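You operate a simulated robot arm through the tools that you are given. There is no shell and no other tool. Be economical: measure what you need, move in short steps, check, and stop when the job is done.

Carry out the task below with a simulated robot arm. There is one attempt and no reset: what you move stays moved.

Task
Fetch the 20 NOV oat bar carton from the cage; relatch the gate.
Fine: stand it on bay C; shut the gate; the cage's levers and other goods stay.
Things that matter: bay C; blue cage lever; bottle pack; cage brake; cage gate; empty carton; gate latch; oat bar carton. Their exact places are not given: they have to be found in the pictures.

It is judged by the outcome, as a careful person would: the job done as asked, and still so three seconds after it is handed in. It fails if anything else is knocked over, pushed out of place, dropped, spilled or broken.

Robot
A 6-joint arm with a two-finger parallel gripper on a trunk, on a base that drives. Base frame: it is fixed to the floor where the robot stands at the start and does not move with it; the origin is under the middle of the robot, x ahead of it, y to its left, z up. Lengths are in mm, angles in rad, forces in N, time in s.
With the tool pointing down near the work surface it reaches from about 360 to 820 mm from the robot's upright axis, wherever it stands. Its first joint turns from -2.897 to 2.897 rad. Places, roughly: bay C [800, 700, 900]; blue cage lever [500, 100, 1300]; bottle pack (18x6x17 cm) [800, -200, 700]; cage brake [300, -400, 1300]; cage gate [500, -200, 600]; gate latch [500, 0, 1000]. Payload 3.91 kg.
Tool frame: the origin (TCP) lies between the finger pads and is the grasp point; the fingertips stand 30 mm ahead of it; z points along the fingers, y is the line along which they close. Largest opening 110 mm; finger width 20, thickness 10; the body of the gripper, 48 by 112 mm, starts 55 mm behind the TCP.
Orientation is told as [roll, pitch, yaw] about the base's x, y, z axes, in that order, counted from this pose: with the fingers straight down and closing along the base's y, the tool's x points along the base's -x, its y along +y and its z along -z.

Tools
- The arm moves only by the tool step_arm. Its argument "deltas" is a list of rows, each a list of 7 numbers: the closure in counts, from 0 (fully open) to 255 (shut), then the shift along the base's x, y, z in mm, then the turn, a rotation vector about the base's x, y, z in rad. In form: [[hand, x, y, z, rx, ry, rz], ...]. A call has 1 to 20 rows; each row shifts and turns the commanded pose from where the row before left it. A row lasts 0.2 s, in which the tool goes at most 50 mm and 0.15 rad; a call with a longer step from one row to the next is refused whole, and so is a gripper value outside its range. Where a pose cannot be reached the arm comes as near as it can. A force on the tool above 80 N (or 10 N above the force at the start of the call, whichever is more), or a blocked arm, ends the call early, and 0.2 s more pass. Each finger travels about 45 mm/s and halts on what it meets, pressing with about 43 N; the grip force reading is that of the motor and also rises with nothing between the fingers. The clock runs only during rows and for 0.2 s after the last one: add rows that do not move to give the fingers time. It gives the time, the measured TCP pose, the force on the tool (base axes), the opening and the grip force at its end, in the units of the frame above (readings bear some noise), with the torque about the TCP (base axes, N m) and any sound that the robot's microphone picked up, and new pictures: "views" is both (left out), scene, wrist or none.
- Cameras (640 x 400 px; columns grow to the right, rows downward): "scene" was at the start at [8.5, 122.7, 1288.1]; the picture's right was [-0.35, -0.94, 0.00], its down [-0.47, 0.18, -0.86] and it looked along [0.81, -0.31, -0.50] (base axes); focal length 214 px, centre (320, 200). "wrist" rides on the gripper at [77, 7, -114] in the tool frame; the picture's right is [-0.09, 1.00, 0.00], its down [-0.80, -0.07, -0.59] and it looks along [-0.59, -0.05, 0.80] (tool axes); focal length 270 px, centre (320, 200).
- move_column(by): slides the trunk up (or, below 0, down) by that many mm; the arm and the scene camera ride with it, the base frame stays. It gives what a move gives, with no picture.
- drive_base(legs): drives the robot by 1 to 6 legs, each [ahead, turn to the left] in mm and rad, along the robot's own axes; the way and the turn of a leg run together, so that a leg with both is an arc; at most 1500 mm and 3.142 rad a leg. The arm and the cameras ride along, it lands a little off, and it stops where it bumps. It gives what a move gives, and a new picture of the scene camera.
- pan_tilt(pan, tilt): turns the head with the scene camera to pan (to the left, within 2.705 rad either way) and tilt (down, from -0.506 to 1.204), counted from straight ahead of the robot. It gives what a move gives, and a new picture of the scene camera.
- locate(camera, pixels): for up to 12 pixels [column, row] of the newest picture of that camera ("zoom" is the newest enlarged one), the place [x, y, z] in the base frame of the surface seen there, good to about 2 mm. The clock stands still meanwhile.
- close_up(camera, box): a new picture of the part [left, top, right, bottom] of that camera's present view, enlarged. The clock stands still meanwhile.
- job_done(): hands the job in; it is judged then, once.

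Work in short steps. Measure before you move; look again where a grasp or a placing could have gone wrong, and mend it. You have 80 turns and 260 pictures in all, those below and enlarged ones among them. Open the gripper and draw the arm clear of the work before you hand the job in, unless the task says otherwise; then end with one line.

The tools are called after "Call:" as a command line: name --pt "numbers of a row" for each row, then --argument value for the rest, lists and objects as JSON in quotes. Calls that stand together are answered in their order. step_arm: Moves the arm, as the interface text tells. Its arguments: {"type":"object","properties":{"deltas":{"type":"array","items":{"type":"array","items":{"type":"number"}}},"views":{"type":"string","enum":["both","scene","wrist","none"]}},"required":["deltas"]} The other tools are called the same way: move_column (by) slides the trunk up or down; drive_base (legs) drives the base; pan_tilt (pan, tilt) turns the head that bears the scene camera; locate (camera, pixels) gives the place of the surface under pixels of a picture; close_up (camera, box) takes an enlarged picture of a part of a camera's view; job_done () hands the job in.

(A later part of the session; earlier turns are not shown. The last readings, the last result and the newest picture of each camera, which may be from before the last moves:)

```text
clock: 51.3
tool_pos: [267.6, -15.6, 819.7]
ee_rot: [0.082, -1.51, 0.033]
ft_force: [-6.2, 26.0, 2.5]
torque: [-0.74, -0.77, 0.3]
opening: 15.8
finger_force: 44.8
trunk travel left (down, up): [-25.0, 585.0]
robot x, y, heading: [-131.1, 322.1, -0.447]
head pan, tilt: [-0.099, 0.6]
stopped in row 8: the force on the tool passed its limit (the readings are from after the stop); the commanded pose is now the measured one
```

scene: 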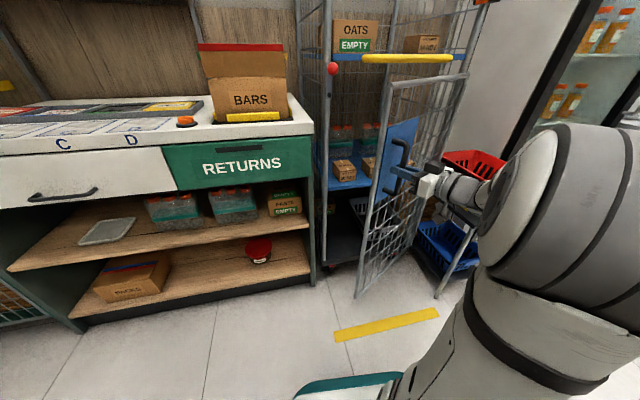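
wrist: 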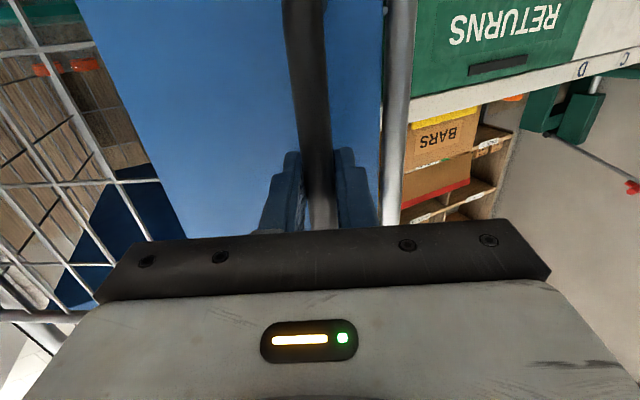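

Stopped by a force at ~33° open; likely a small radius mismatch. I refit the hinge at (403, -394) and try a small continuation.

Call:
step_arm --pt "255 -9.4 -3.5 0 0 0 0.025" --pt "255 -9.3 -3.8 0 0 0 0.025" --pt "255 0 0 0 0 0 0"

```text
clock: 52.1
tool_pos: [248.8, -22.8, 820.5]
ee_rot: [0.081, -1.509, 0.081]
ft_force: [-17.3, 47.0, 8.0]
torque: [-0.82, 1.09, 0.27]
opening: 16.0
finger_force: 45.2
trunk travel left (down, up): [-25.0, 585.0]
robot x, y, heading: [-134.5, 321.6, -0.449]
head pan, tilt: [-0.099, 0.6]
```

scene: 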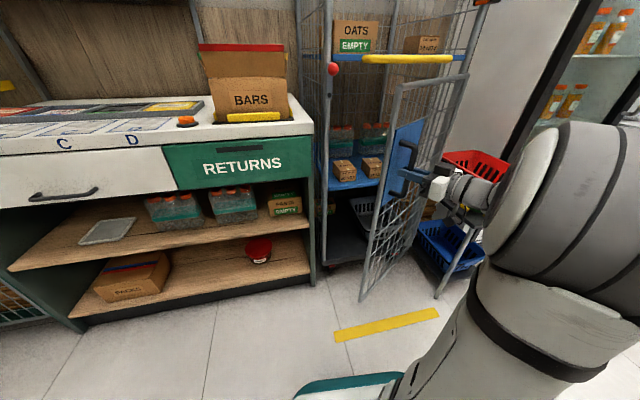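
wrist: 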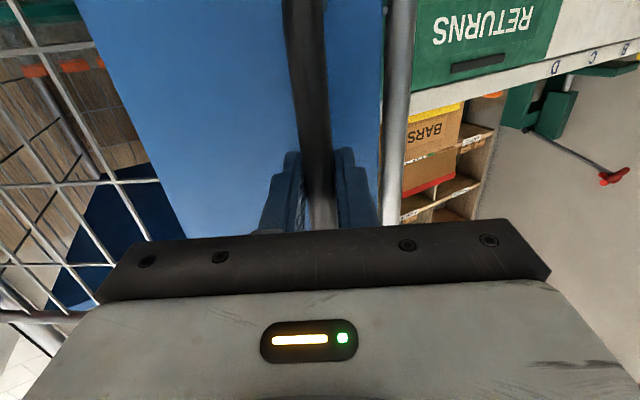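

The residual force is purely radial (I was too close to the hinge). I relax outward 4 mm and continue with a refitted circle.

Call:
step_arm --pt "255 -1.5 3.8 0 0 0 0" --pt "255 -19.8 -7.9 0 0 0 0.05" --pt "255 -19.5 -8.9 0 0 0 0.05" --pt "255 -19 -9.8 0 0 0 0.05" --pt "255 -18.5 -10.8 0 0 0 0.05"

```text
clock: 53.3
tool_pos: [171.6, -59.3, 819.3]
ee_rot: [0.075, -1.51, 0.277]
ft_force: [-2.8, 4.9, 28.2]
torque: [-0.55, -0.27, -0.05]
opening: 16.0
finger_force: 44.9
trunk travel left (down, up): [-25.0, 585.0]
robot x, y, heading: [-128.7, 322.5, -0.452]
head pan, tilt: [-0.099, 0.6]
```

scene: 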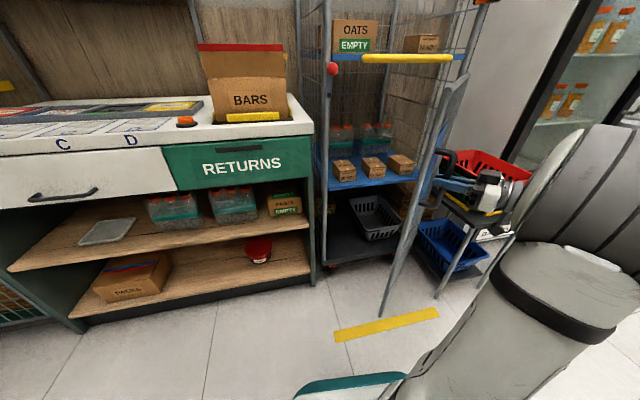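
wrist: 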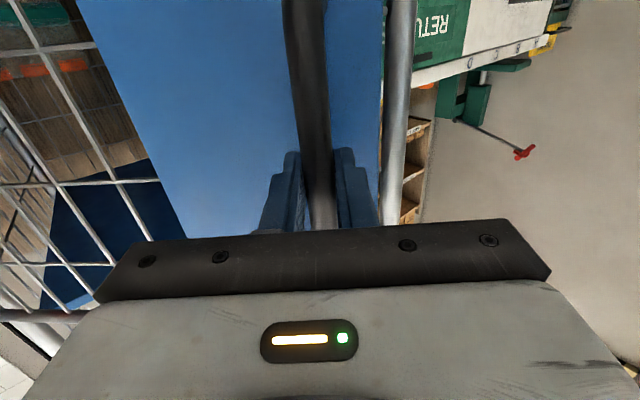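

Gate about 48° open, forces low. A few more steps to ~62°.

Call:
step_arm --pt "255 -17.9 -11.7 0 0 0 0.05" --pt "255 -17.3 -12.6 0 0 0 0.05" --pt "255 -16.6 -13.4 0 0 0 0.05" --pt "255 -16 -14 0 0 0 0.05" --pt "255 -15.2 -14.8 0 0 0 0.05"

```text
clock: 54.5
tool_pos: [105.5, -107.1, 815.6]
ee_rot: [0.082, -1.506, 0.511]
ft_force: [-28.2, 33.1, 18.2]
torque: [-0.22, -0.17, 0.35]
opening: 16.4
finger_force: 45.4
out of reach, approached as far as the arm can: row 5
trunk travel left (down, up): [-25.0, 585.0]
robot x, y, heading: [-131.6, 327.1, -0.449]
head pan, tilt: [-0.099, 0.6]
stopped in row 5: the force on the tool passed its limit (the readings are from after the stop); the commanded pose is now the measured one
```

scene: 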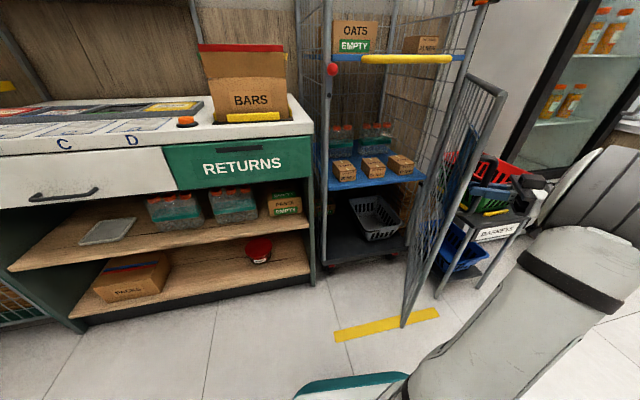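
wrist: 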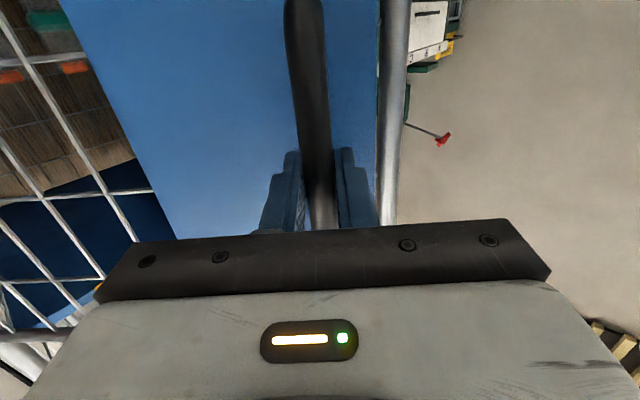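

Gate is ~62° open, enough. I release the handle and retreat straight back from it.

Call:
step_arm --pt "150 0 0 0 0 0 0" --pt "60 0 0 0 0 0 0" --pt "60 0 0 0 0 0 0" --pt "60 -12 -8 0 0 0 0" --pt "60 -12 -8 0 0 0 0" --pt "60 -12 -8 0 0 0 0" --pt "60 -12 -8 0 0 0 0"

```text
clock: 56.1
tool_pos: [108.9, -111.6, 810.5]
ee_rot: [0.171, -1.505, 0.417]
ft_force: [-0.7, 0.8, 0.5]
torque: [0.0, 0.01, -0.01]
opening: 84.0
finger_force: 0.0
out of reach, approached as far as the arm can: row 4, 5, 6, 7
trunk travel left (down, up): [-25.0, 585.0]
robot x, y, heading: [-130.1, 323.7, -0.451]
head pan, tilt: [-0.099, 0.6]
```

scene: 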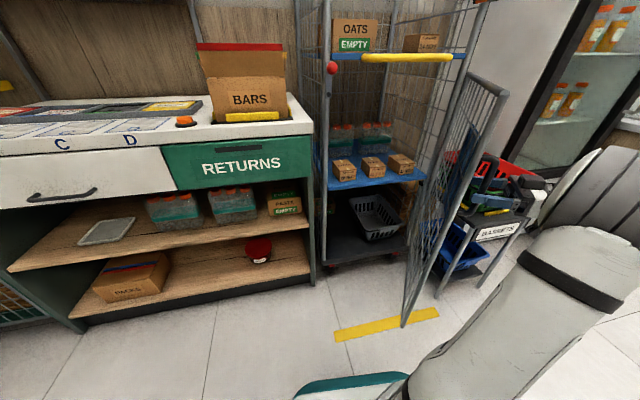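
wrist: 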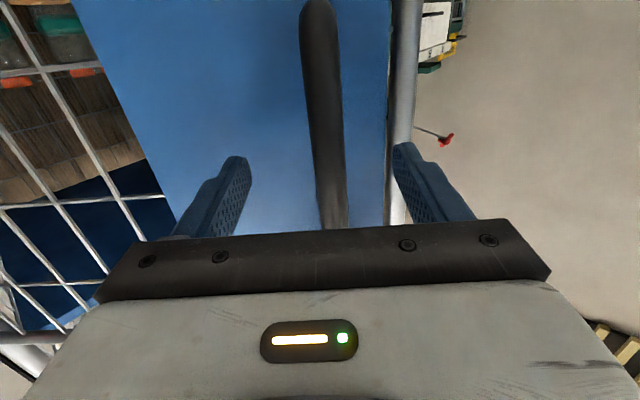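

Retreat is blocked by arm limits, but turning the base right moves the tool almost exactly straight off the handle. I turn -0.25 rad.

Call:
drive_base --legs '[[0, -0.25]]'

```text
clock: 57.4
tool_pos: [-2.8, -158.2, 809.3]
ee_rot: [0.152, -1.497, 0.169]
ft_force: [0.2, 0.3, -0.1]
torque: [0.0, 0.0, 0.05]
opening: 84.0
finger_force: 0.0
trunk travel left (down, up): [-25.0, 585.0]
robot x, y, heading: [-127.7, 324.7, -0.687]
head pan, tilt: [-0.099, 0.6]
```

scene: 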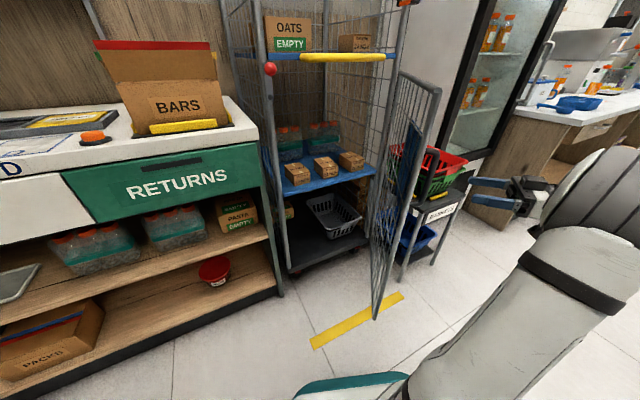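

The gate stays open on its own. I back the base away, then swing the hand to the front and pitch it 45° down.

Call:
drive_base --legs '[[-300, 0]]'

Call:
step_arm --pt "0 26 26 5 0 0 -0.126" --pt "0 26 26 5 0 0 -0.126" --pt "0 26 26 5 0 0 -0.126" --pt "0 26 26 5 0 0 -0.126" --pt "0 26 26 5 0 0 -0.126" --pt "0 26 26 5 0 0 -0.126" --pt "0 26 26 5 0 0 -0.126" --pt "0 26 26 5 0 0 -0.126" --pt "0 0 0 0 0.095 0.116 0" --pt "0 0 0 0 0.095 0.116 0" --pt "0 0 0 0 0.095 0.116 0" --pt "0 0 0 0 0.095 0.116 0" --pt "0 0 0 0 0.095 0.116 0" --pt "0 0 0 0 0 0 0"

```text
clock: 59.4
tool_pos: [-235.8, 34.2, 807.7]
ee_rot: [0.147, -1.497, 0.176]
ft_force: [0.2, 0.6, -1.0]
torque: [0.02, 0.01, 0.0]
opening: 84.2
finger_force: 0.0
trunk travel left (down, up): [-25.0, 585.0]
robot x, y, heading: [-359.7, 518.1, -0.691]
head pan, tilt: [-0.099, 0.6]
```

scene: 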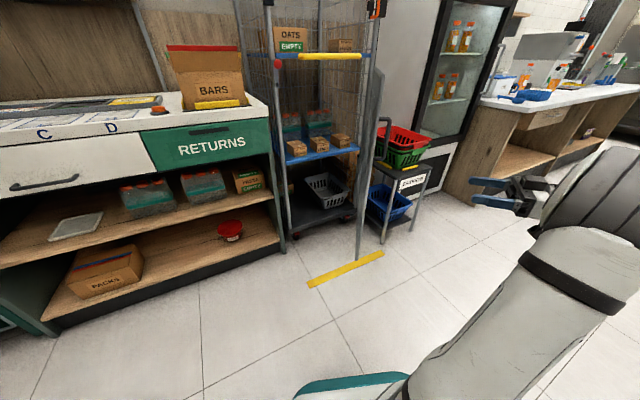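

```text
clock: 61.1
tool_pos: [-135.0, 108.5, 783.0]
ee_rot: [0.295, -1.347, -1.204]
ft_force: [0.5, -0.1, 0.7]
torque: [0.04, 0.03, 0.02]
opening: 110.2
finger_force: 0.1
out of reach, approached as far as the arm can: row 8
trunk travel left (down, up): [-25.0, 585.0]
robot x, y, heading: [-359.4, 515.9, -0.693]
head pan, tilt: [-0.099, 0.6]
stopped in row 8: the arm was blocked; the commanded pose is now the measured one
```

scene: 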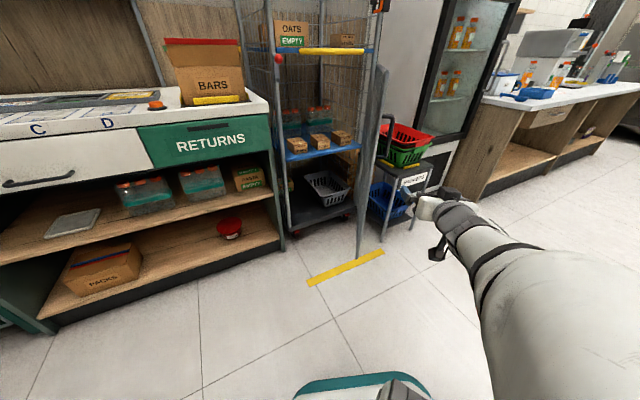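
wrist: 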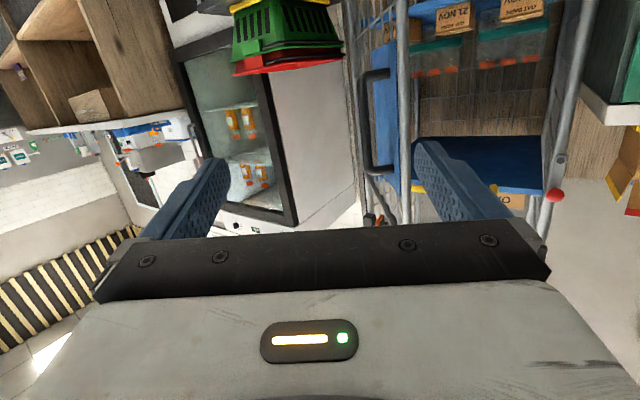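

The arm hit its own limit in free space. I extend forward-left and up, then pitch down.

Call:
step_arm --pt "0 20 0 35 0 0 0" --pt "0 30 10 35 0 0 0" --pt "0 35 25 30 0 0 0.05" --pt "0 30 30 0 0 0 0.05" --pt "0 30 30 0 0 0 0.05" --pt "0 0 0 0 0.095 0.116 0.05" --pt "0 0 0 0 0.095 0.116 0" --pt "0 0 0 0 0.095 0.116 0" --pt "0 0 0 0 0.095 0.116 0" --pt "0 0 0 0 0 0 0"

```text
refused: row 3 steps farther than a row can; nothing moved
```

Call:
step_arm --pt "0 20 0 35 0 0 0" --pt "0 30 10 35 0 0 0" --pt "0 30 20 30 0 0 0.05" --pt "0 30 30 0 0 0 0.05" --pt "0 30 30 0 0 0 0.05" --pt "0 0 0 0 0.095 0.116 0" --pt "0 0 0 0 0.095 0.116 0" --pt "0 0 0 0 0.095 0.116 0" --pt "0 0 0 0 0.095 0.116 0" --pt "0 0 0 0 0 0 0"

```text
clock: 61.7
tool_pos: [-169.9, 72.2, 811.5]
ee_rot: [0.277, -1.265, -1.408]
ft_force: [0.3, 0.4, 0.0]
torque: [-0.02, 0.01, -0.01]
opening: 109.9
finger_force: 0.1
trunk travel left (down, up): [-25.0, 585.0]
robot x, y, heading: [-360.3, 518.7, -0.694]
head pan, tilt: [-0.099, 0.6]
stopped in row 3: the arm was blocked; the commanded pose is now the measured one
```

scene: 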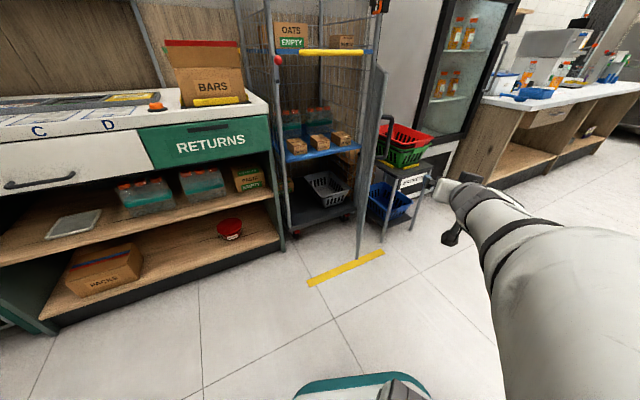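
wrist: 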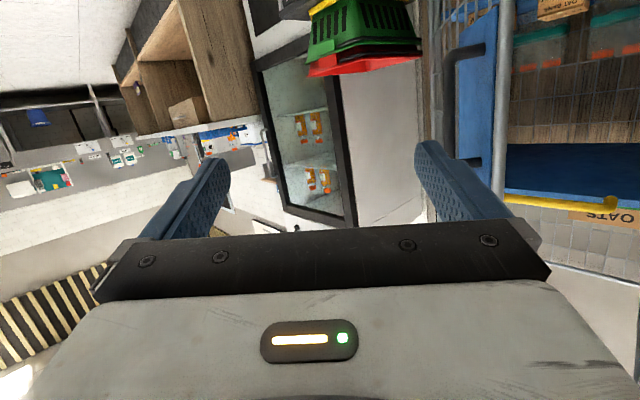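

The arm is near a singular pose. I extend straight outward from the robot to get free.

Call:
step_arm --pt "0 17 -26 10 0 0 0" --pt "0 17 -26 10 0 0 0" --pt "0 17 -26 10 0 0 0" --pt "0 17 -26 10 0 0 0" --pt "0 0 0 0 0 0 0" --views "scene"

```text
clock: 62.9
tool_pos: [-105.8, -27.5, 860.1]
ee_rot: [0.318, -1.282, -1.437]
ft_force: [-0.7, 0.1, -0.3]
torque: [0.0, -0.03, -0.01]
opening: 110.0
finger_force: 0.1
trunk travel left (down, up): [-25.0, 585.0]
robot x, y, heading: [-358.0, 513.3, -0.697]
head pan, tilt: [-0.099, 0.6]
```

scene: 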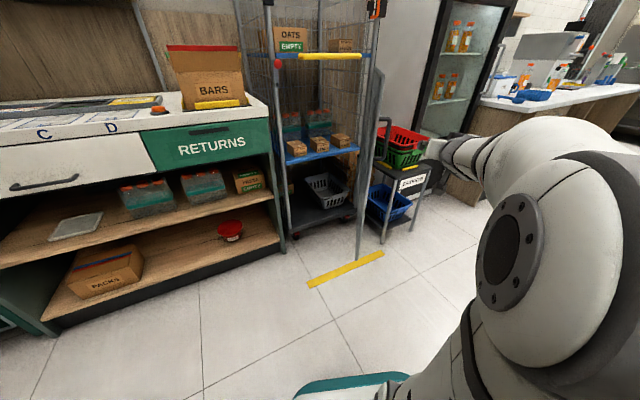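

Free again. I pitch down and swing left around the robot axis at a larger radius.

Call:
step_arm --pt "0 0 0 10 0.126 0.061 0" --pt "0 0 0 10 0.126 0.061 0" --pt "0 0 0 10 0.126 0.061 0" --pt "0 0 0 10 0.126 0.061 0" --pt "0 13 28 0 0 0 0.043" --pt "0 13 27 0 0 0 0.043" --pt "0 24 16 0 0 0 0.043" --pt "0 24 15 0 0 0 0.043" --pt "0 22 17 0 0 0 0.043" --pt "0 22 17 0 0 0 0.043" --pt "0 20 19 0 0 0 0.043" --pt "0 20 20 0 0 0 0.043" --pt "0 11 13 0 0 0 0.043" --pt "0 11 13 0 0 0 0.043" --pt "0 0 0 0 0 0 0"

```text
clock: 66.1
tool_pos: [57.3, 144.7, 889.1]
ee_rot: [0.272, -0.812, -0.916]
ft_force: [-0.7, 0.0, 0.4]
torque: [-0.01, 0.0, 0.01]
opening: 110.1
finger_force: 0.0
out of reach, approached as far as the arm can: row 1, 4, 8, 9, 10, 11, 12
trunk travel left (down, up): [-25.0, 585.0]
robot x, y, heading: [-358.6, 518.7, -0.692]
head pan, tilt: [-0.099, 0.6]
```

scene: 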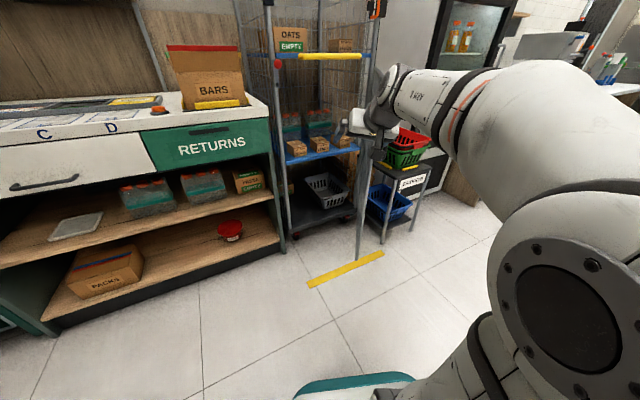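
wrist: 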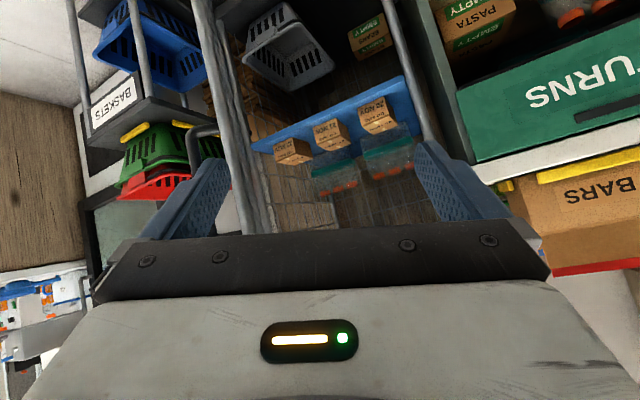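

Good pose. I drive the base to about (0, 330), heading -0.55, with the hand in front of the cage opening.

Call:
drive_base --legs '[[0, 0.21], [400, 0], [0, -0.07]]'

Call:
step_arm --pt "0 0 0 0 -0.048 0.042 0.073" --pt "0 0 0 0 -0.048 0.042 0.073" --pt "0 0 0 0 -0.048 0.042 0.073" --pt "0 0 0 0 0 0 0"

```text
clock: 69.8
tool_pos: [457.3, 20.8, 887.0]
ee_rot: [0.27, -0.814, -0.779]
ft_force: [0.3, -0.3, -0.3]
torque: [-0.01, 0.0, 0.0]
opening: 110.1
finger_force: 0.0
trunk travel left (down, up): [-25.0, 585.0]
robot x, y, heading: [-8.3, 330.3, -0.544]
head pan, tilt: [-0.099, 0.6]
```

scene: 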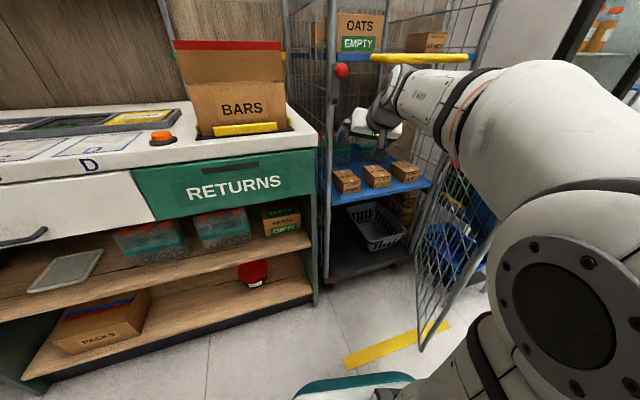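

```text
clock: 70.8
tool_pos: [458.9, 22.1, 888.8]
ee_rot: [-0.001, -0.783, -0.361]
ft_force: [0.3, -0.1, -0.3]
torque: [0.0, -0.01, -0.01]
opening: 110.0
finger_force: 0.1
trunk travel left (down, up): [-25.0, 585.0]
robot x, y, heading: [-5.8, 335.7, -0.542]
head pan, tilt: [-0.099, 0.6]
```

scene: 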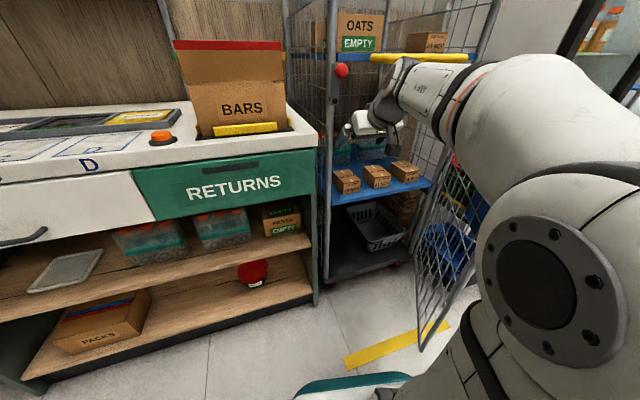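
wrist: 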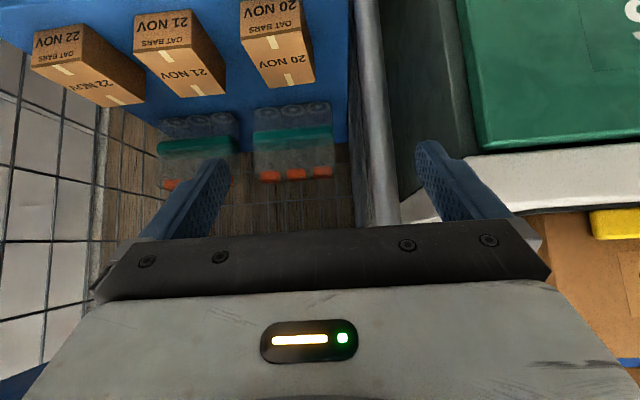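

The 20 NOV carton is at upper centre of the wrist view. I measure its corners.

Call:
locate --camera "wrist" --pixels '[[244, 40], [303, 27], [312, 78], [262, 85], [242, 12], [296, 5], [275, 55], [136, 42], [215, 92], [188, 12], [355, 30], [270, 20]]'

Call:
close_up --camera "wrist" --box '[130, 0, 400, 170]'

```text
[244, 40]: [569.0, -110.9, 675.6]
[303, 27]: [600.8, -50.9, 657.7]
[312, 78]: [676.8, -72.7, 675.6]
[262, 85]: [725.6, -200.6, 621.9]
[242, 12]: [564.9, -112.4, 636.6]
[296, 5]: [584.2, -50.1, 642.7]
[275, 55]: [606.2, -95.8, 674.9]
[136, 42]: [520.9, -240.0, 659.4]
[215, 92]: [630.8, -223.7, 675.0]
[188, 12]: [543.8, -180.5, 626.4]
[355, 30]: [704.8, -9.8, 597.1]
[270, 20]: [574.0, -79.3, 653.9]
```

```text
2.35 times, centred on (265, 85) of wrist
```

zoom: 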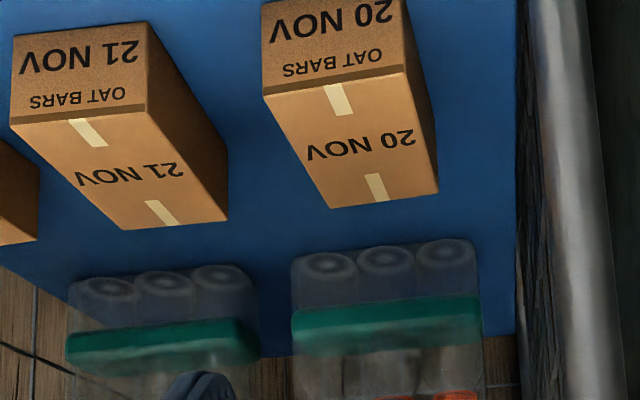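

Call:
locate --camera "zoom" --pixels '[[268, 99], [402, 74], [433, 186], [332, 203], [410, 70], [436, 185], [200, 190], [225, 215], [150, 35], [300, 290], [470, 240]]'

```text
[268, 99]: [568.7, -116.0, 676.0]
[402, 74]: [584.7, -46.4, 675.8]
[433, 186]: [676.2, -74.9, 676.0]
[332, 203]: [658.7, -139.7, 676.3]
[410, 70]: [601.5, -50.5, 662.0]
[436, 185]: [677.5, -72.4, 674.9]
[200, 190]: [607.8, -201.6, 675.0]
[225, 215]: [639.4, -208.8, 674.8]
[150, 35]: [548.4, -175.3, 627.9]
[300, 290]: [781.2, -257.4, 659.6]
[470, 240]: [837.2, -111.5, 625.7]
```

Carton is about 72×94×55, centre (622, -94), yaw ≈ -0.27. I shift right first, then forward-down to a pre-grasp 150 mm short.

Call:
step_arm --pt "0 -9 -27 0 0 0 0.045" --pt "0 -9 -26 0 0 0 0.045" --pt "0 18 -8 -32 0 0 0" --pt "0 18 -8 -32 0 0 0" --pt "0 18 -8 -31 0 0 0" --pt "0 19 -9 -31 0 0 0" --pt "0 0 0 0 0 0 0"

```text
clock: 72.4
tool_pos: [513.3, -65.7, 762.9]
ee_rot: [-0.002, -0.782, -0.272]
ft_force: [-0.2, 0.1, -0.4]
torque: [0.03, 0.02, -0.01]
opening: 109.9
finger_force: 0.2
trunk travel left (down, up): [-25.0, 585.0]
robot x, y, heading: [-2.0, 331.7, -0.544]
head pan, tilt: [-0.099, 0.6]
```

scene: 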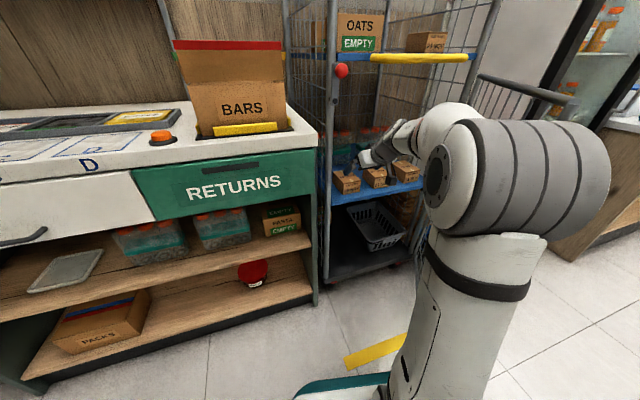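
wrist: 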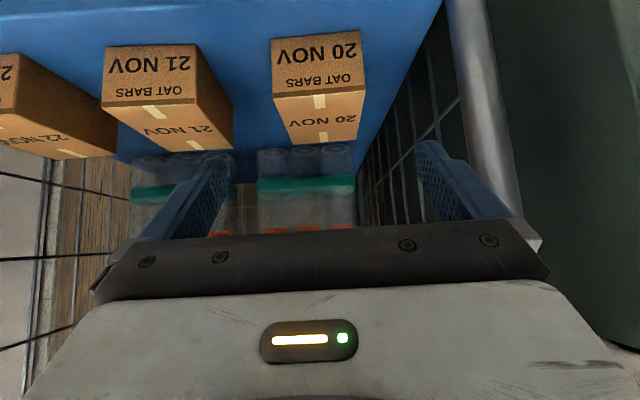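

Well centred. I advance 90 mm along the tool axis and re-measure.

Call:
step_arm --pt "0 20.5 -5.7 -21 0 0 0" --pt "0 20.5 -5.7 -21 0 0 0" --pt "0 20.5 -5.7 -21 0 0 0" --pt "0 0 0 0 0 0 0" --views "wrist"

Call:
close_up --camera "wrist" --box '[120, 0, 520, 250]'

```text
clock: 73.4
tool_pos: [574.0, -82.6, 699.5]
ee_rot: [0.001, -0.784, -0.274]
ft_force: [0.3, -0.7, 0.5]
torque: [0.02, -0.01, 0.0]
opening: 110.1
finger_force: 0.1
trunk travel left (down, up): [-25.0, 585.0]
robot x, y, heading: [-5.0, 333.9, -0.546]
head pan, tilt: [-0.099, 0.6]
```

wrist: 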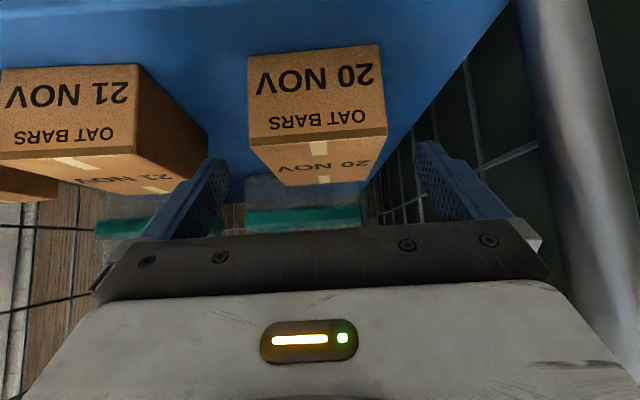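

```text
1.60 times, centred on (320, 125) of wrist
```

zoom: 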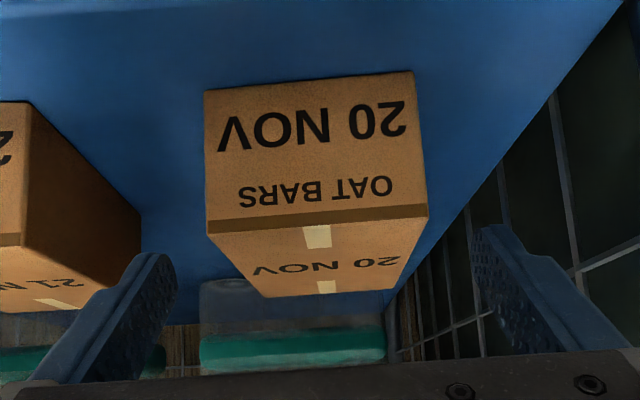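

Centred. I advance to the grasp (z ≈ 657) and close.

Call:
step_arm --pt "0 21 -5.7 -21 0 0 0" --pt "0 21 -5.7 -21 0 0 0" --pt "0 0 0 0 0 0 0" --views "wrist"

Call:
step_arm --pt "255 0 0 0 0 0 0" --pt "255 0 0 0 0 0 0" --pt "255 0 0 0 0 0 0" --pt "255 0 0 0 0 0 0" --pt "255 0 0 0 0 0 0" --views "wrist"

```text
clock: 74.2
tool_pos: [616.2, -94.4, 657.0]
ee_rot: [0.0, -0.784, -0.275]
ft_force: [-0.4, -0.6, -0.1]
torque: [0.04, -0.01, -0.01]
opening: 109.9
finger_force: 0.0
trunk travel left (down, up): [-25.0, 585.0]
robot x, y, heading: [-10.2, 336.0, -0.542]
head pan, tilt: [-0.099, 0.6]
```

wrist: 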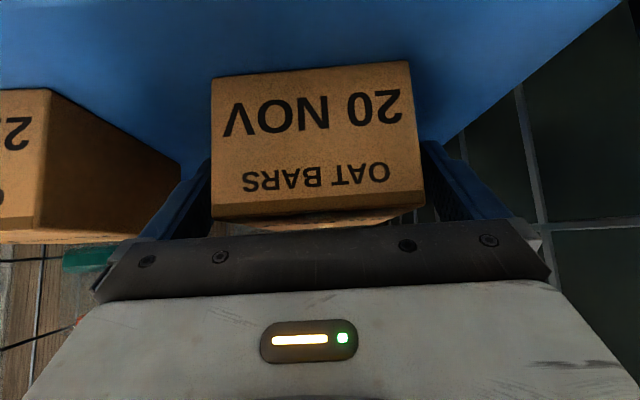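

```text
clock: 75.4
tool_pos: [616.1, -94.7, 656.8]
ee_rot: [0.001, -0.783, -0.274]
ft_force: [-0.6, -0.2, -0.9]
torque: [-0.11, -0.03, 0.01]
opening: 74.6
finger_force: 43.5
trunk travel left (down, up): [-25.0, 585.0]
robot x, y, heading: [-2.5, 334.4, -0.546]
head pan, tilt: [-0.099, 0.6]
```

wrist: 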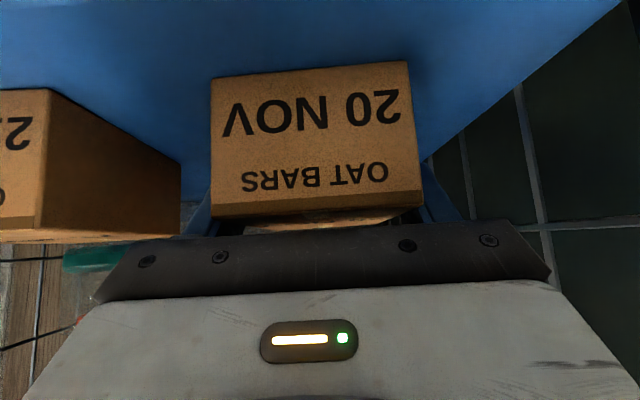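

Grasped (74.6 mm). Lift and withdraw.

Call:
step_arm --pt "255 0 0 12 0 0 0" --pt "255 0 0 18 0 0 0" --pt "255 -22 6 12 0 0 0" --pt "255 -25 7 15 0 0 0" --pt "255 -25 7 15 0 0 0" --pt "255 -25 7 15 0 0 0" --pt "255 -25 7 15 0 0 0" --pt "255 -25 7 15 0 0 0" --pt "255 0 0 0 0 0 0"

```text
clock: 77.4
tool_pos: [468.3, -53.0, 776.5]
ee_rot: [0.0, -0.783, -0.275]
ft_force: [0.3, 0.3, -2.4]
torque: [0.01, 0.01, 0.01]
opening: 74.6
finger_force: 43.7
trunk travel left (down, up): [-25.0, 585.0]
robot x, y, heading: [-7.4, 334.3, -0.55]
head pan, tilt: [-0.099, 0.6]
```

scene: 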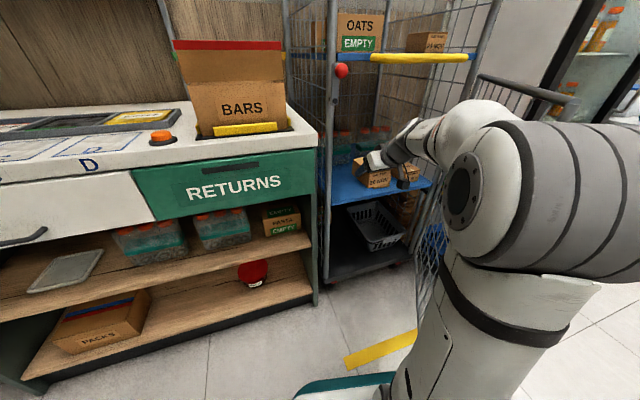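
wrist: 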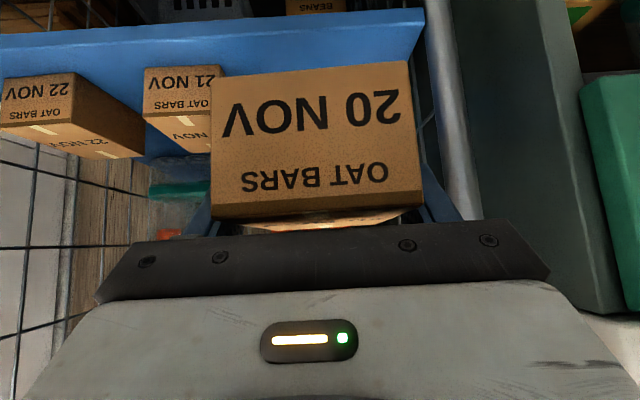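

The carton is out. I back off 250 mm, then raise the trunk 300 mm.

Call:
drive_base --legs '[[-250, 0]]'

Call:
move_column --by 300

Call:
drive_base --legs '[[0, 1.06]]'

```text
clock: 79.2
tool_pos: [257.8, 76.3, 775.6]
ee_rot: [0.001, -0.783, -0.276]
ft_force: [0.2, 0.9, -1.7]
torque: [0.0, -0.01, -0.02]
opening: 74.9
finger_force: 42.8
trunk travel left (down, up): [-25.0, 585.0]
robot x, y, heading: [-218.2, 462.6, -0.544]
head pan, tilt: [-0.099, 0.6]
```

scene: 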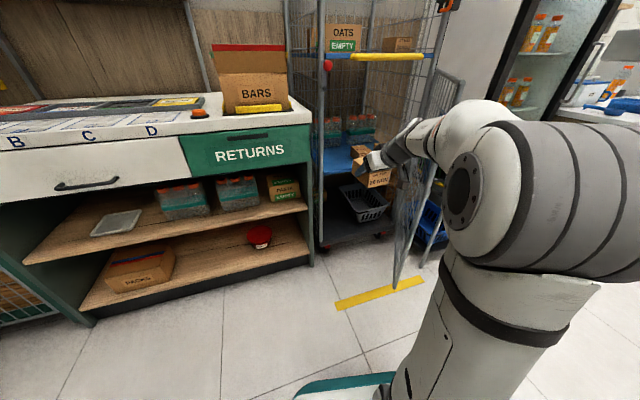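

```text
clock: 82.2
tool_pos: [257.2, 74.8, 1074.8]
ee_rot: [-0.001, -0.785, -0.273]
ft_force: [-0.4, 1.0, -1.0]
torque: [-0.02, 0.05, 0.0]
opening: 74.4
finger_force: 43.7
trunk travel left (down, up): [-325.0, 285.0]
robot x, y, heading: [-219.2, 461.0, -0.542]
head pan, tilt: [-0.099, 0.6]
```

```text
clock: 85.3
tool_pos: [354.2, 682.2, 1075.8]
ee_rot: [0.001, -0.784, 0.78]
ft_force: [-0.3, 1.0, -3.1]
torque: [-0.02, 0.0, -0.01]
opening: 74.3
finger_force: 43.3
trunk travel left (down, up): [-325.0, 285.0]
robot x, y, heading: [-207.9, 443.4, 0.512]
head pan, tilt: [-0.099, 0.6]
```

scene: 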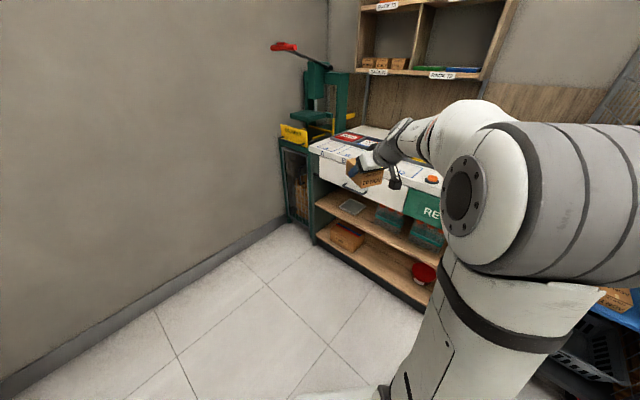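

I drive on toward the counter and turn to face bay C.

Call:
drive_base --legs '[[0, 0.05], [400, 0], [0, -0.55]]'

Call:
pan_tilt --pan 0.1 --tilt 0.8

```text
clock: 89.7
tool_pos: [742.1, 593.8, 1075.6]
ee_rot: [-0.001, -0.784, 0.279]
ft_force: [-0.4, 0.9, -1.8]
torque: [-0.03, 0.05, 0.0]
opening: 74.8
finger_force: 43.0
trunk travel left (down, up): [-325.0, 285.0]
robot x, y, heading: [136.9, 664.7, 0.01]
head pan, tilt: [-0.099, 0.6]
```

scene: 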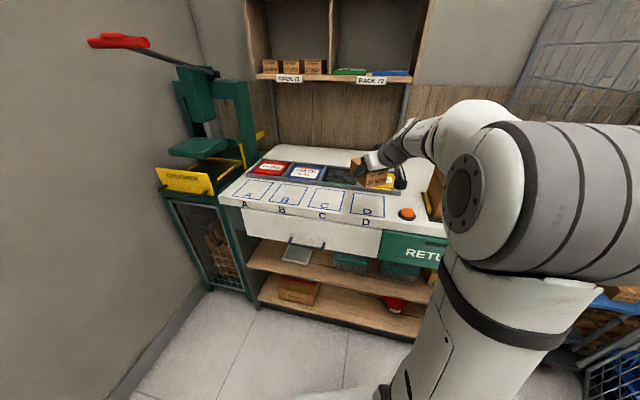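

```text
clock: 90.5
tool_pos: [742.4, 593.3, 1075.2]
ee_rot: [0.001, -0.784, 0.278]
ft_force: [-0.2, 0.1, -2.8]
torque: [-0.01, 0.02, -0.01]
opening: 74.6
finger_force: 42.6
trunk travel left (down, up): [-325.0, 285.0]
robot x, y, heading: [135.4, 663.3, 0.014]
head pan, tilt: [0.099, 0.799]
```

scene: 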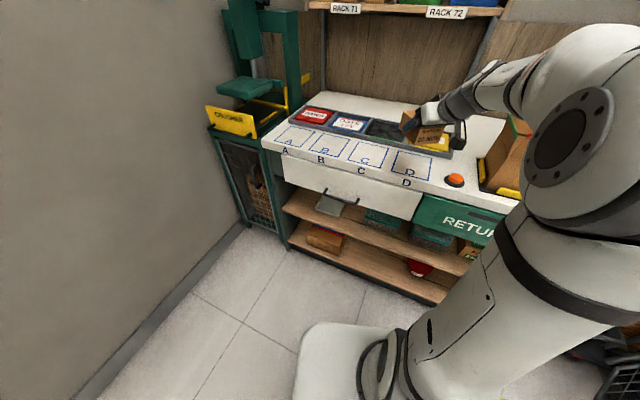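

Bay C is in clear view around (366, 155). I measure its outline.

Call:
close_up --camera "scene" --box '[310, 120, 438, 200]'

```text
5.00 times, centred on (374, 160) of scene
```

zoom: 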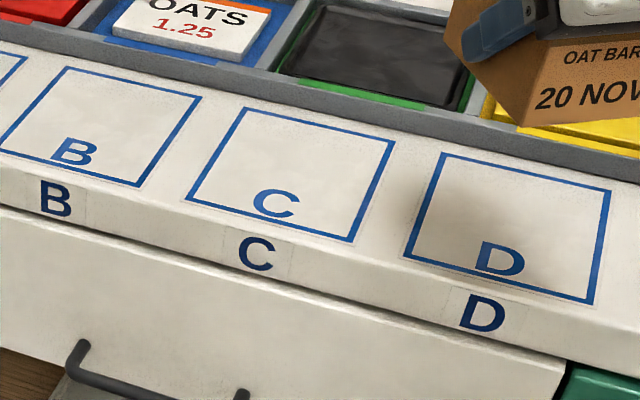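

Call:
locate --camera "zoom" --pixels '[[188, 198], [350, 239], [394, 143], [245, 110], [300, 170], [320, 97], [280, 85]]'

```text
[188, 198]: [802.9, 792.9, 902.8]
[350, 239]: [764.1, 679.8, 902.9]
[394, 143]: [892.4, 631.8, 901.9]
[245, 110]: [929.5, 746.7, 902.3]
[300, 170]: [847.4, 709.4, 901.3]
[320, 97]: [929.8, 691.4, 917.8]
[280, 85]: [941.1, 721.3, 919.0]
```

Bay C centre (847, 713, 902), yaw -0.345. I move above it with the yaw correction.

Call:
step_arm --pt "255 16.6 20.2 0 0 0 -0.104" --pt "255 16.6 20.2 0 0 0 -0.104" --pt "255 16.6 20.2 -15 0 0 -0.104" --pt "255 16.6 20.2 -20 0 0 -0.104" --pt "255 16.6 20.2 -20 0 0 -0.104" --pt "255 16.5 20.5 -20 0 0 -0.104" --pt "255 0 0 0 0 0 0"

```text
clock: 92.1
tool_pos: [788.9, 616.3, 1031.1]
ee_rot: [0.063, -0.805, -0.071]
ft_force: [-0.2, -0.4, -1.8]
torque: [0.01, 0.02, -0.01]
opening: 74.7
finger_force: 42.6
out of reach, approached as far as the arm can: row 3, 4, 5, 6
trunk travel left (down, up): [-325.0, 285.0]
robot x, y, heading: [136.2, 667.5, 0.014]
head pan, tilt: [0.099, 0.799]
```

scene: 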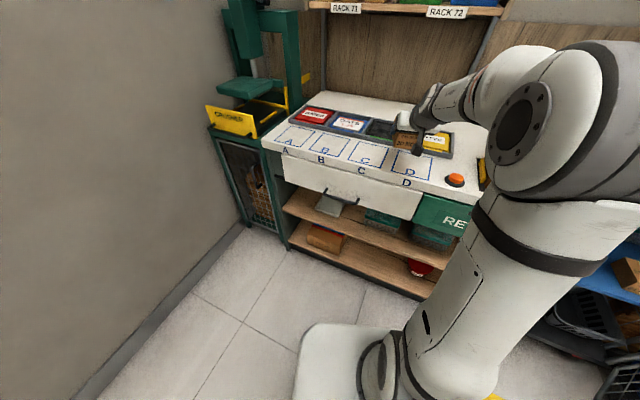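
wrist: 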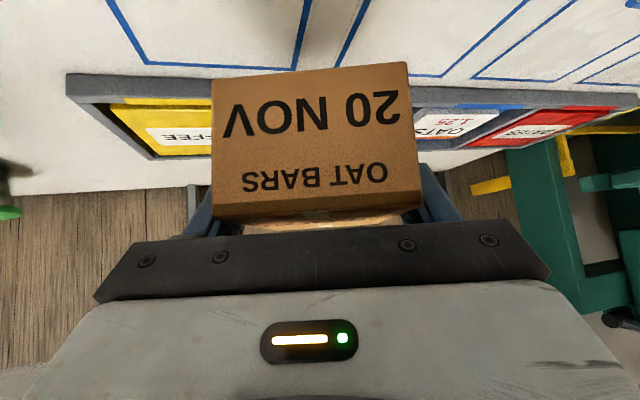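

Slightly out of reach; the base should stand a bit further left and closer. I check the wall and crusher positions first.

Call:
locate --camera "scene" --pixels '[[230, 120], [265, 225], [245, 85], [120, 340], [200, 250], [287, 245], [330, 330], [390, 345]]'

```text
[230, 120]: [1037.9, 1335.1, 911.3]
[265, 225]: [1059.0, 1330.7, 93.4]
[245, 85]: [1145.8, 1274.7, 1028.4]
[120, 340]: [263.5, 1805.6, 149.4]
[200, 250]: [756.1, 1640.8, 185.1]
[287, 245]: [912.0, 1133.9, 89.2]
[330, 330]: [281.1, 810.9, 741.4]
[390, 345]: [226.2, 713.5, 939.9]
```

Plenty of free floor on the left. I reposition the base to about (230, 850), heading -0.2.

Call:
drive_base --legs '[[0, 1.08], [206, 0], [0, -1.3]]'

```text
clock: 99.6
tool_pos: [859.5, 654.3, 1030.7]
ee_rot: [0.065, -0.808, -0.296]
ft_force: [-0.1, 0.7, -1.7]
torque: [0.01, 0.02, 0.02]
opening: 74.7
finger_force: 43.0
trunk travel left (down, up): [-325.0, 285.0]
robot x, y, heading: [237.8, 873.1, -0.204]
head pan, tilt: [0.099, 0.799]
```

scene: 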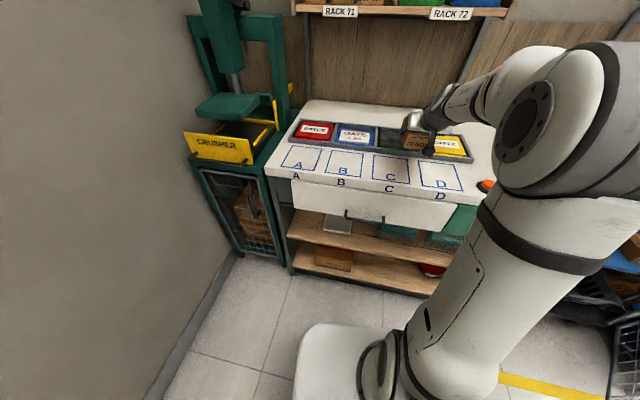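

Now the TCP is near bay C. I correct the small tilt and move over the centre.

Call:
step_arm --pt "255 -6 20 0 -0.036 0.036 -0.096" --pt "255 -6 20 0 0 0 0" --pt "255 -6 20.7 -15 0 0 0" --pt "255 0 0 -15 0 0 0" --pt "255 0 0 0 0 0 0"

```text
clock: 100.8
tool_pos: [832.9, 684.2, 989.7]
ee_rot: [0.051, -0.801, -0.323]
ft_force: [-0.8, 0.1, -2.7]
torque: [-0.01, 0.01, -0.03]
opening: 74.6
finger_force: 43.3
out of reach, approached as far as the arm can: row 1, 2, 3
trunk travel left (down, up): [-325.0, 285.0]
robot x, y, heading: [238.1, 870.6, -0.204]
head pan, tilt: [0.099, 0.799]
```

scene: 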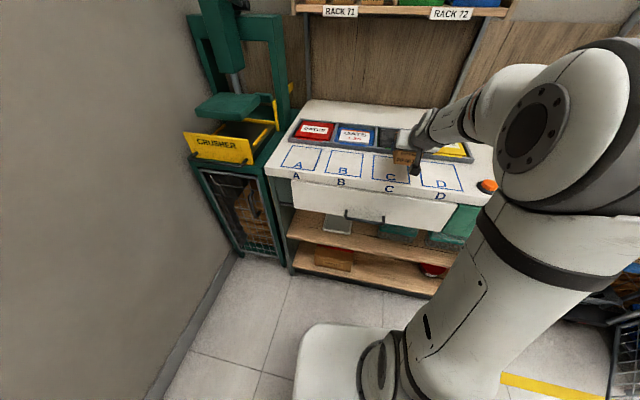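
wrist: 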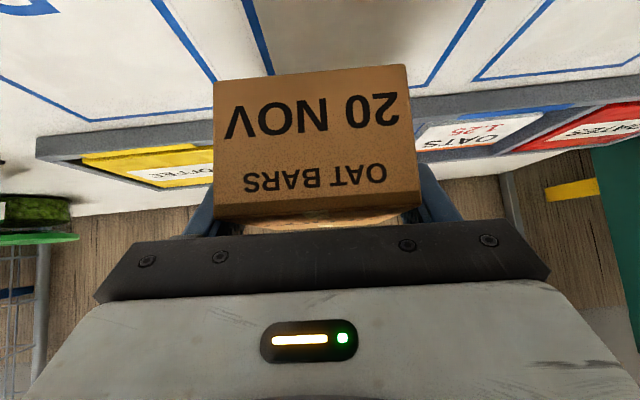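

The arm only reaches this tool heading when the tool points left of radial, as in the pick. So I raise the load 100 mm and reposition the base to about (324, 1108), heading -0.55, backing off first.

Call:
move_column --by 100

Call:
drive_base --legs '[[-200, 0], [0, 0.814], [344, 0]]'

```text
clock: 102.2
tool_pos: [834.8, 682.9, 1089.6]
ee_rot: [0.05, -0.803, -0.321]
ft_force: [0.2, -0.4, -2.4]
torque: [-0.03, 0.06, 0.02]
opening: 74.8
finger_force: 43.0
trunk travel left (down, up): [-425.0, 185.0]
robot x, y, heading: [240.7, 869.7, -0.207]
head pan, tilt: [0.099, 0.799]
```

```text
clock: 105.7
tool_pos: [598.8, 1188.3, 1087.1]
ee_rot: [0.203, -0.797, 0.264]
ft_force: [0.1, 0.3, -1.8]
torque: [-0.02, 0.03, 0.02]
opening: 74.6
finger_force: 43.4
trunk travel left (down, up): [-425.0, 185.0]
robot x, y, heading: [51.5, 894.0, 0.512]
head pan, tilt: [0.099, 0.799]
stopped in leg 2: the robot was blocked; the commanded pose is now the measured one
```

scene: 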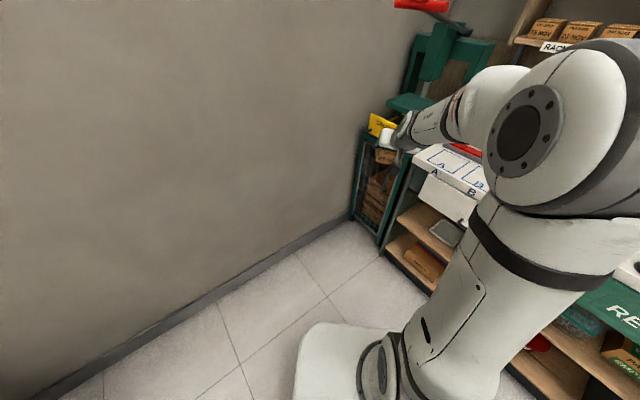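

The turn got blocked. I look around behind and to the right to see by what.

Call:
pan_tilt --pan 2.3 --tilt 0.9

Call:
pan_tilt --pan 1.4 --tilt 0.9

Call:
pan_tilt --pan -2.4 --tilt 0.9

```text
clock: 107.7
tool_pos: [598.3, 1188.8, 1087.5]
ee_rot: [0.204, -0.8, 0.265]
ft_force: [0.9, 0.7, -1.8]
torque: [-0.03, 0.03, 0.01]
opening: 74.7
finger_force: 43.0
trunk travel left (down, up): [-425.0, 185.0]
robot x, y, heading: [53.4, 892.4, 0.513]
head pan, tilt: [2.3, 0.901]
```

scene: 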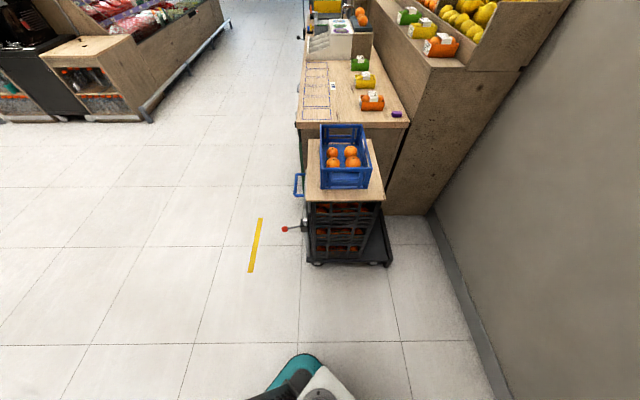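

```text
clock: 108.9
tool_pos: [598.5, 1189.7, 1087.2]
ee_rot: [0.204, -0.8, 0.265]
ft_force: [0.2, -1.1, -2.0]
torque: [0.01, 0.05, -0.03]
opening: 75.0
finger_force: 42.8
trunk travel left (down, up): [-425.0, 185.0]
robot x, y, heading: [48.7, 892.8, 0.509]
head pan, tilt: [1.4, 0.901]
```

scene: 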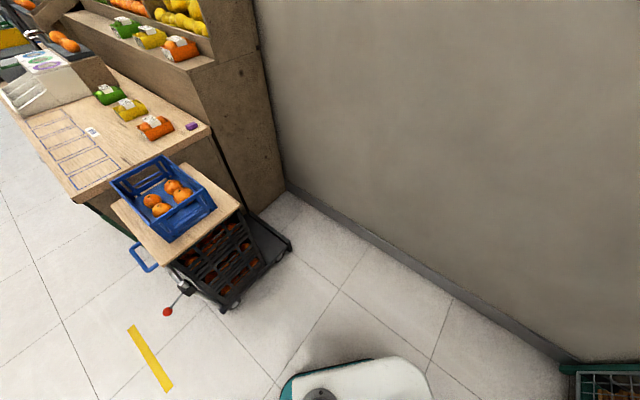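

```text
clock: 112.1
tool_pos: [598.5, 1190.4, 1087.2]
ee_rot: [0.204, -0.8, 0.263]
ft_force: [0.7, 0.0, -1.8]
torque: [0.0, 0.02, 0.0]
opening: 74.7
finger_force: 42.6
trunk travel left (down, up): [-425.0, 185.0]
robot x, y, heading: [50.6, 895.4, 0.508]
head pan, tilt: [-2.4, 0.901]
```

scene: 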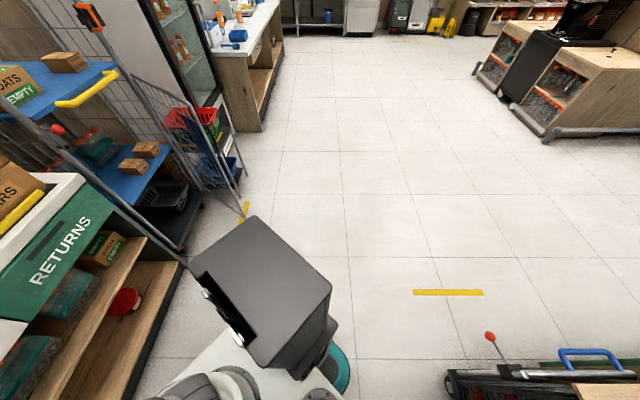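

Nothing touches the base. I check the front, around the crusher's lever and the held carton.

Call:
pan_tilt --pan 0.2 --tilt 0.3

Call:
locate --camera "scene" --pixels '[[400, 60], [440, 80]]'

Call:
close_up --camera "wrist" --box '[0, 0, 640, 400]'

```text
clock: 114.4
tool_pos: [598.6, 1189.4, 1087.3]
ee_rot: [0.203, -0.801, 0.265]
ft_force: [-0.7, -0.7, -1.2]
torque: [-0.04, 0.03, 0.02]
opening: 74.8
finger_force: 43.1
trunk travel left (down, up): [-425.0, 185.0]
robot x, y, heading: [51.8, 893.0, 0.506]
head pan, tilt: [0.201, 0.3]
```

scene: 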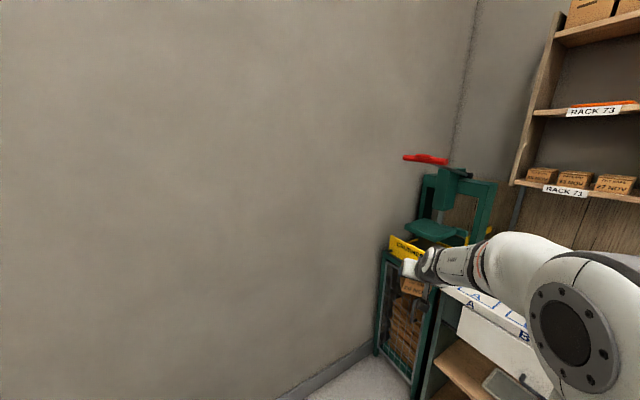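

```text
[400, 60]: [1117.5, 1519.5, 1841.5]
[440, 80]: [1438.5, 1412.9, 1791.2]
```

```text
1.00 times, centred on (320, 200) of wrist
```

zoom: 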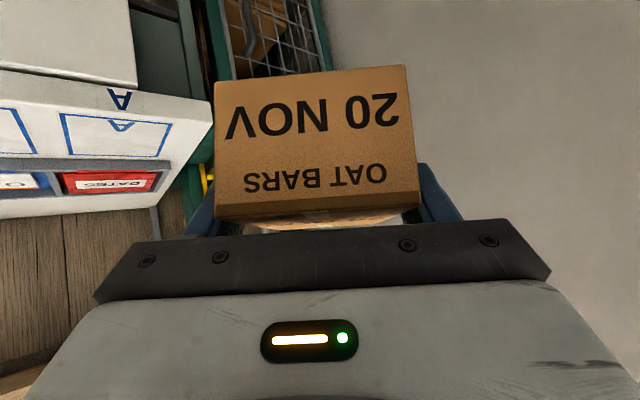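

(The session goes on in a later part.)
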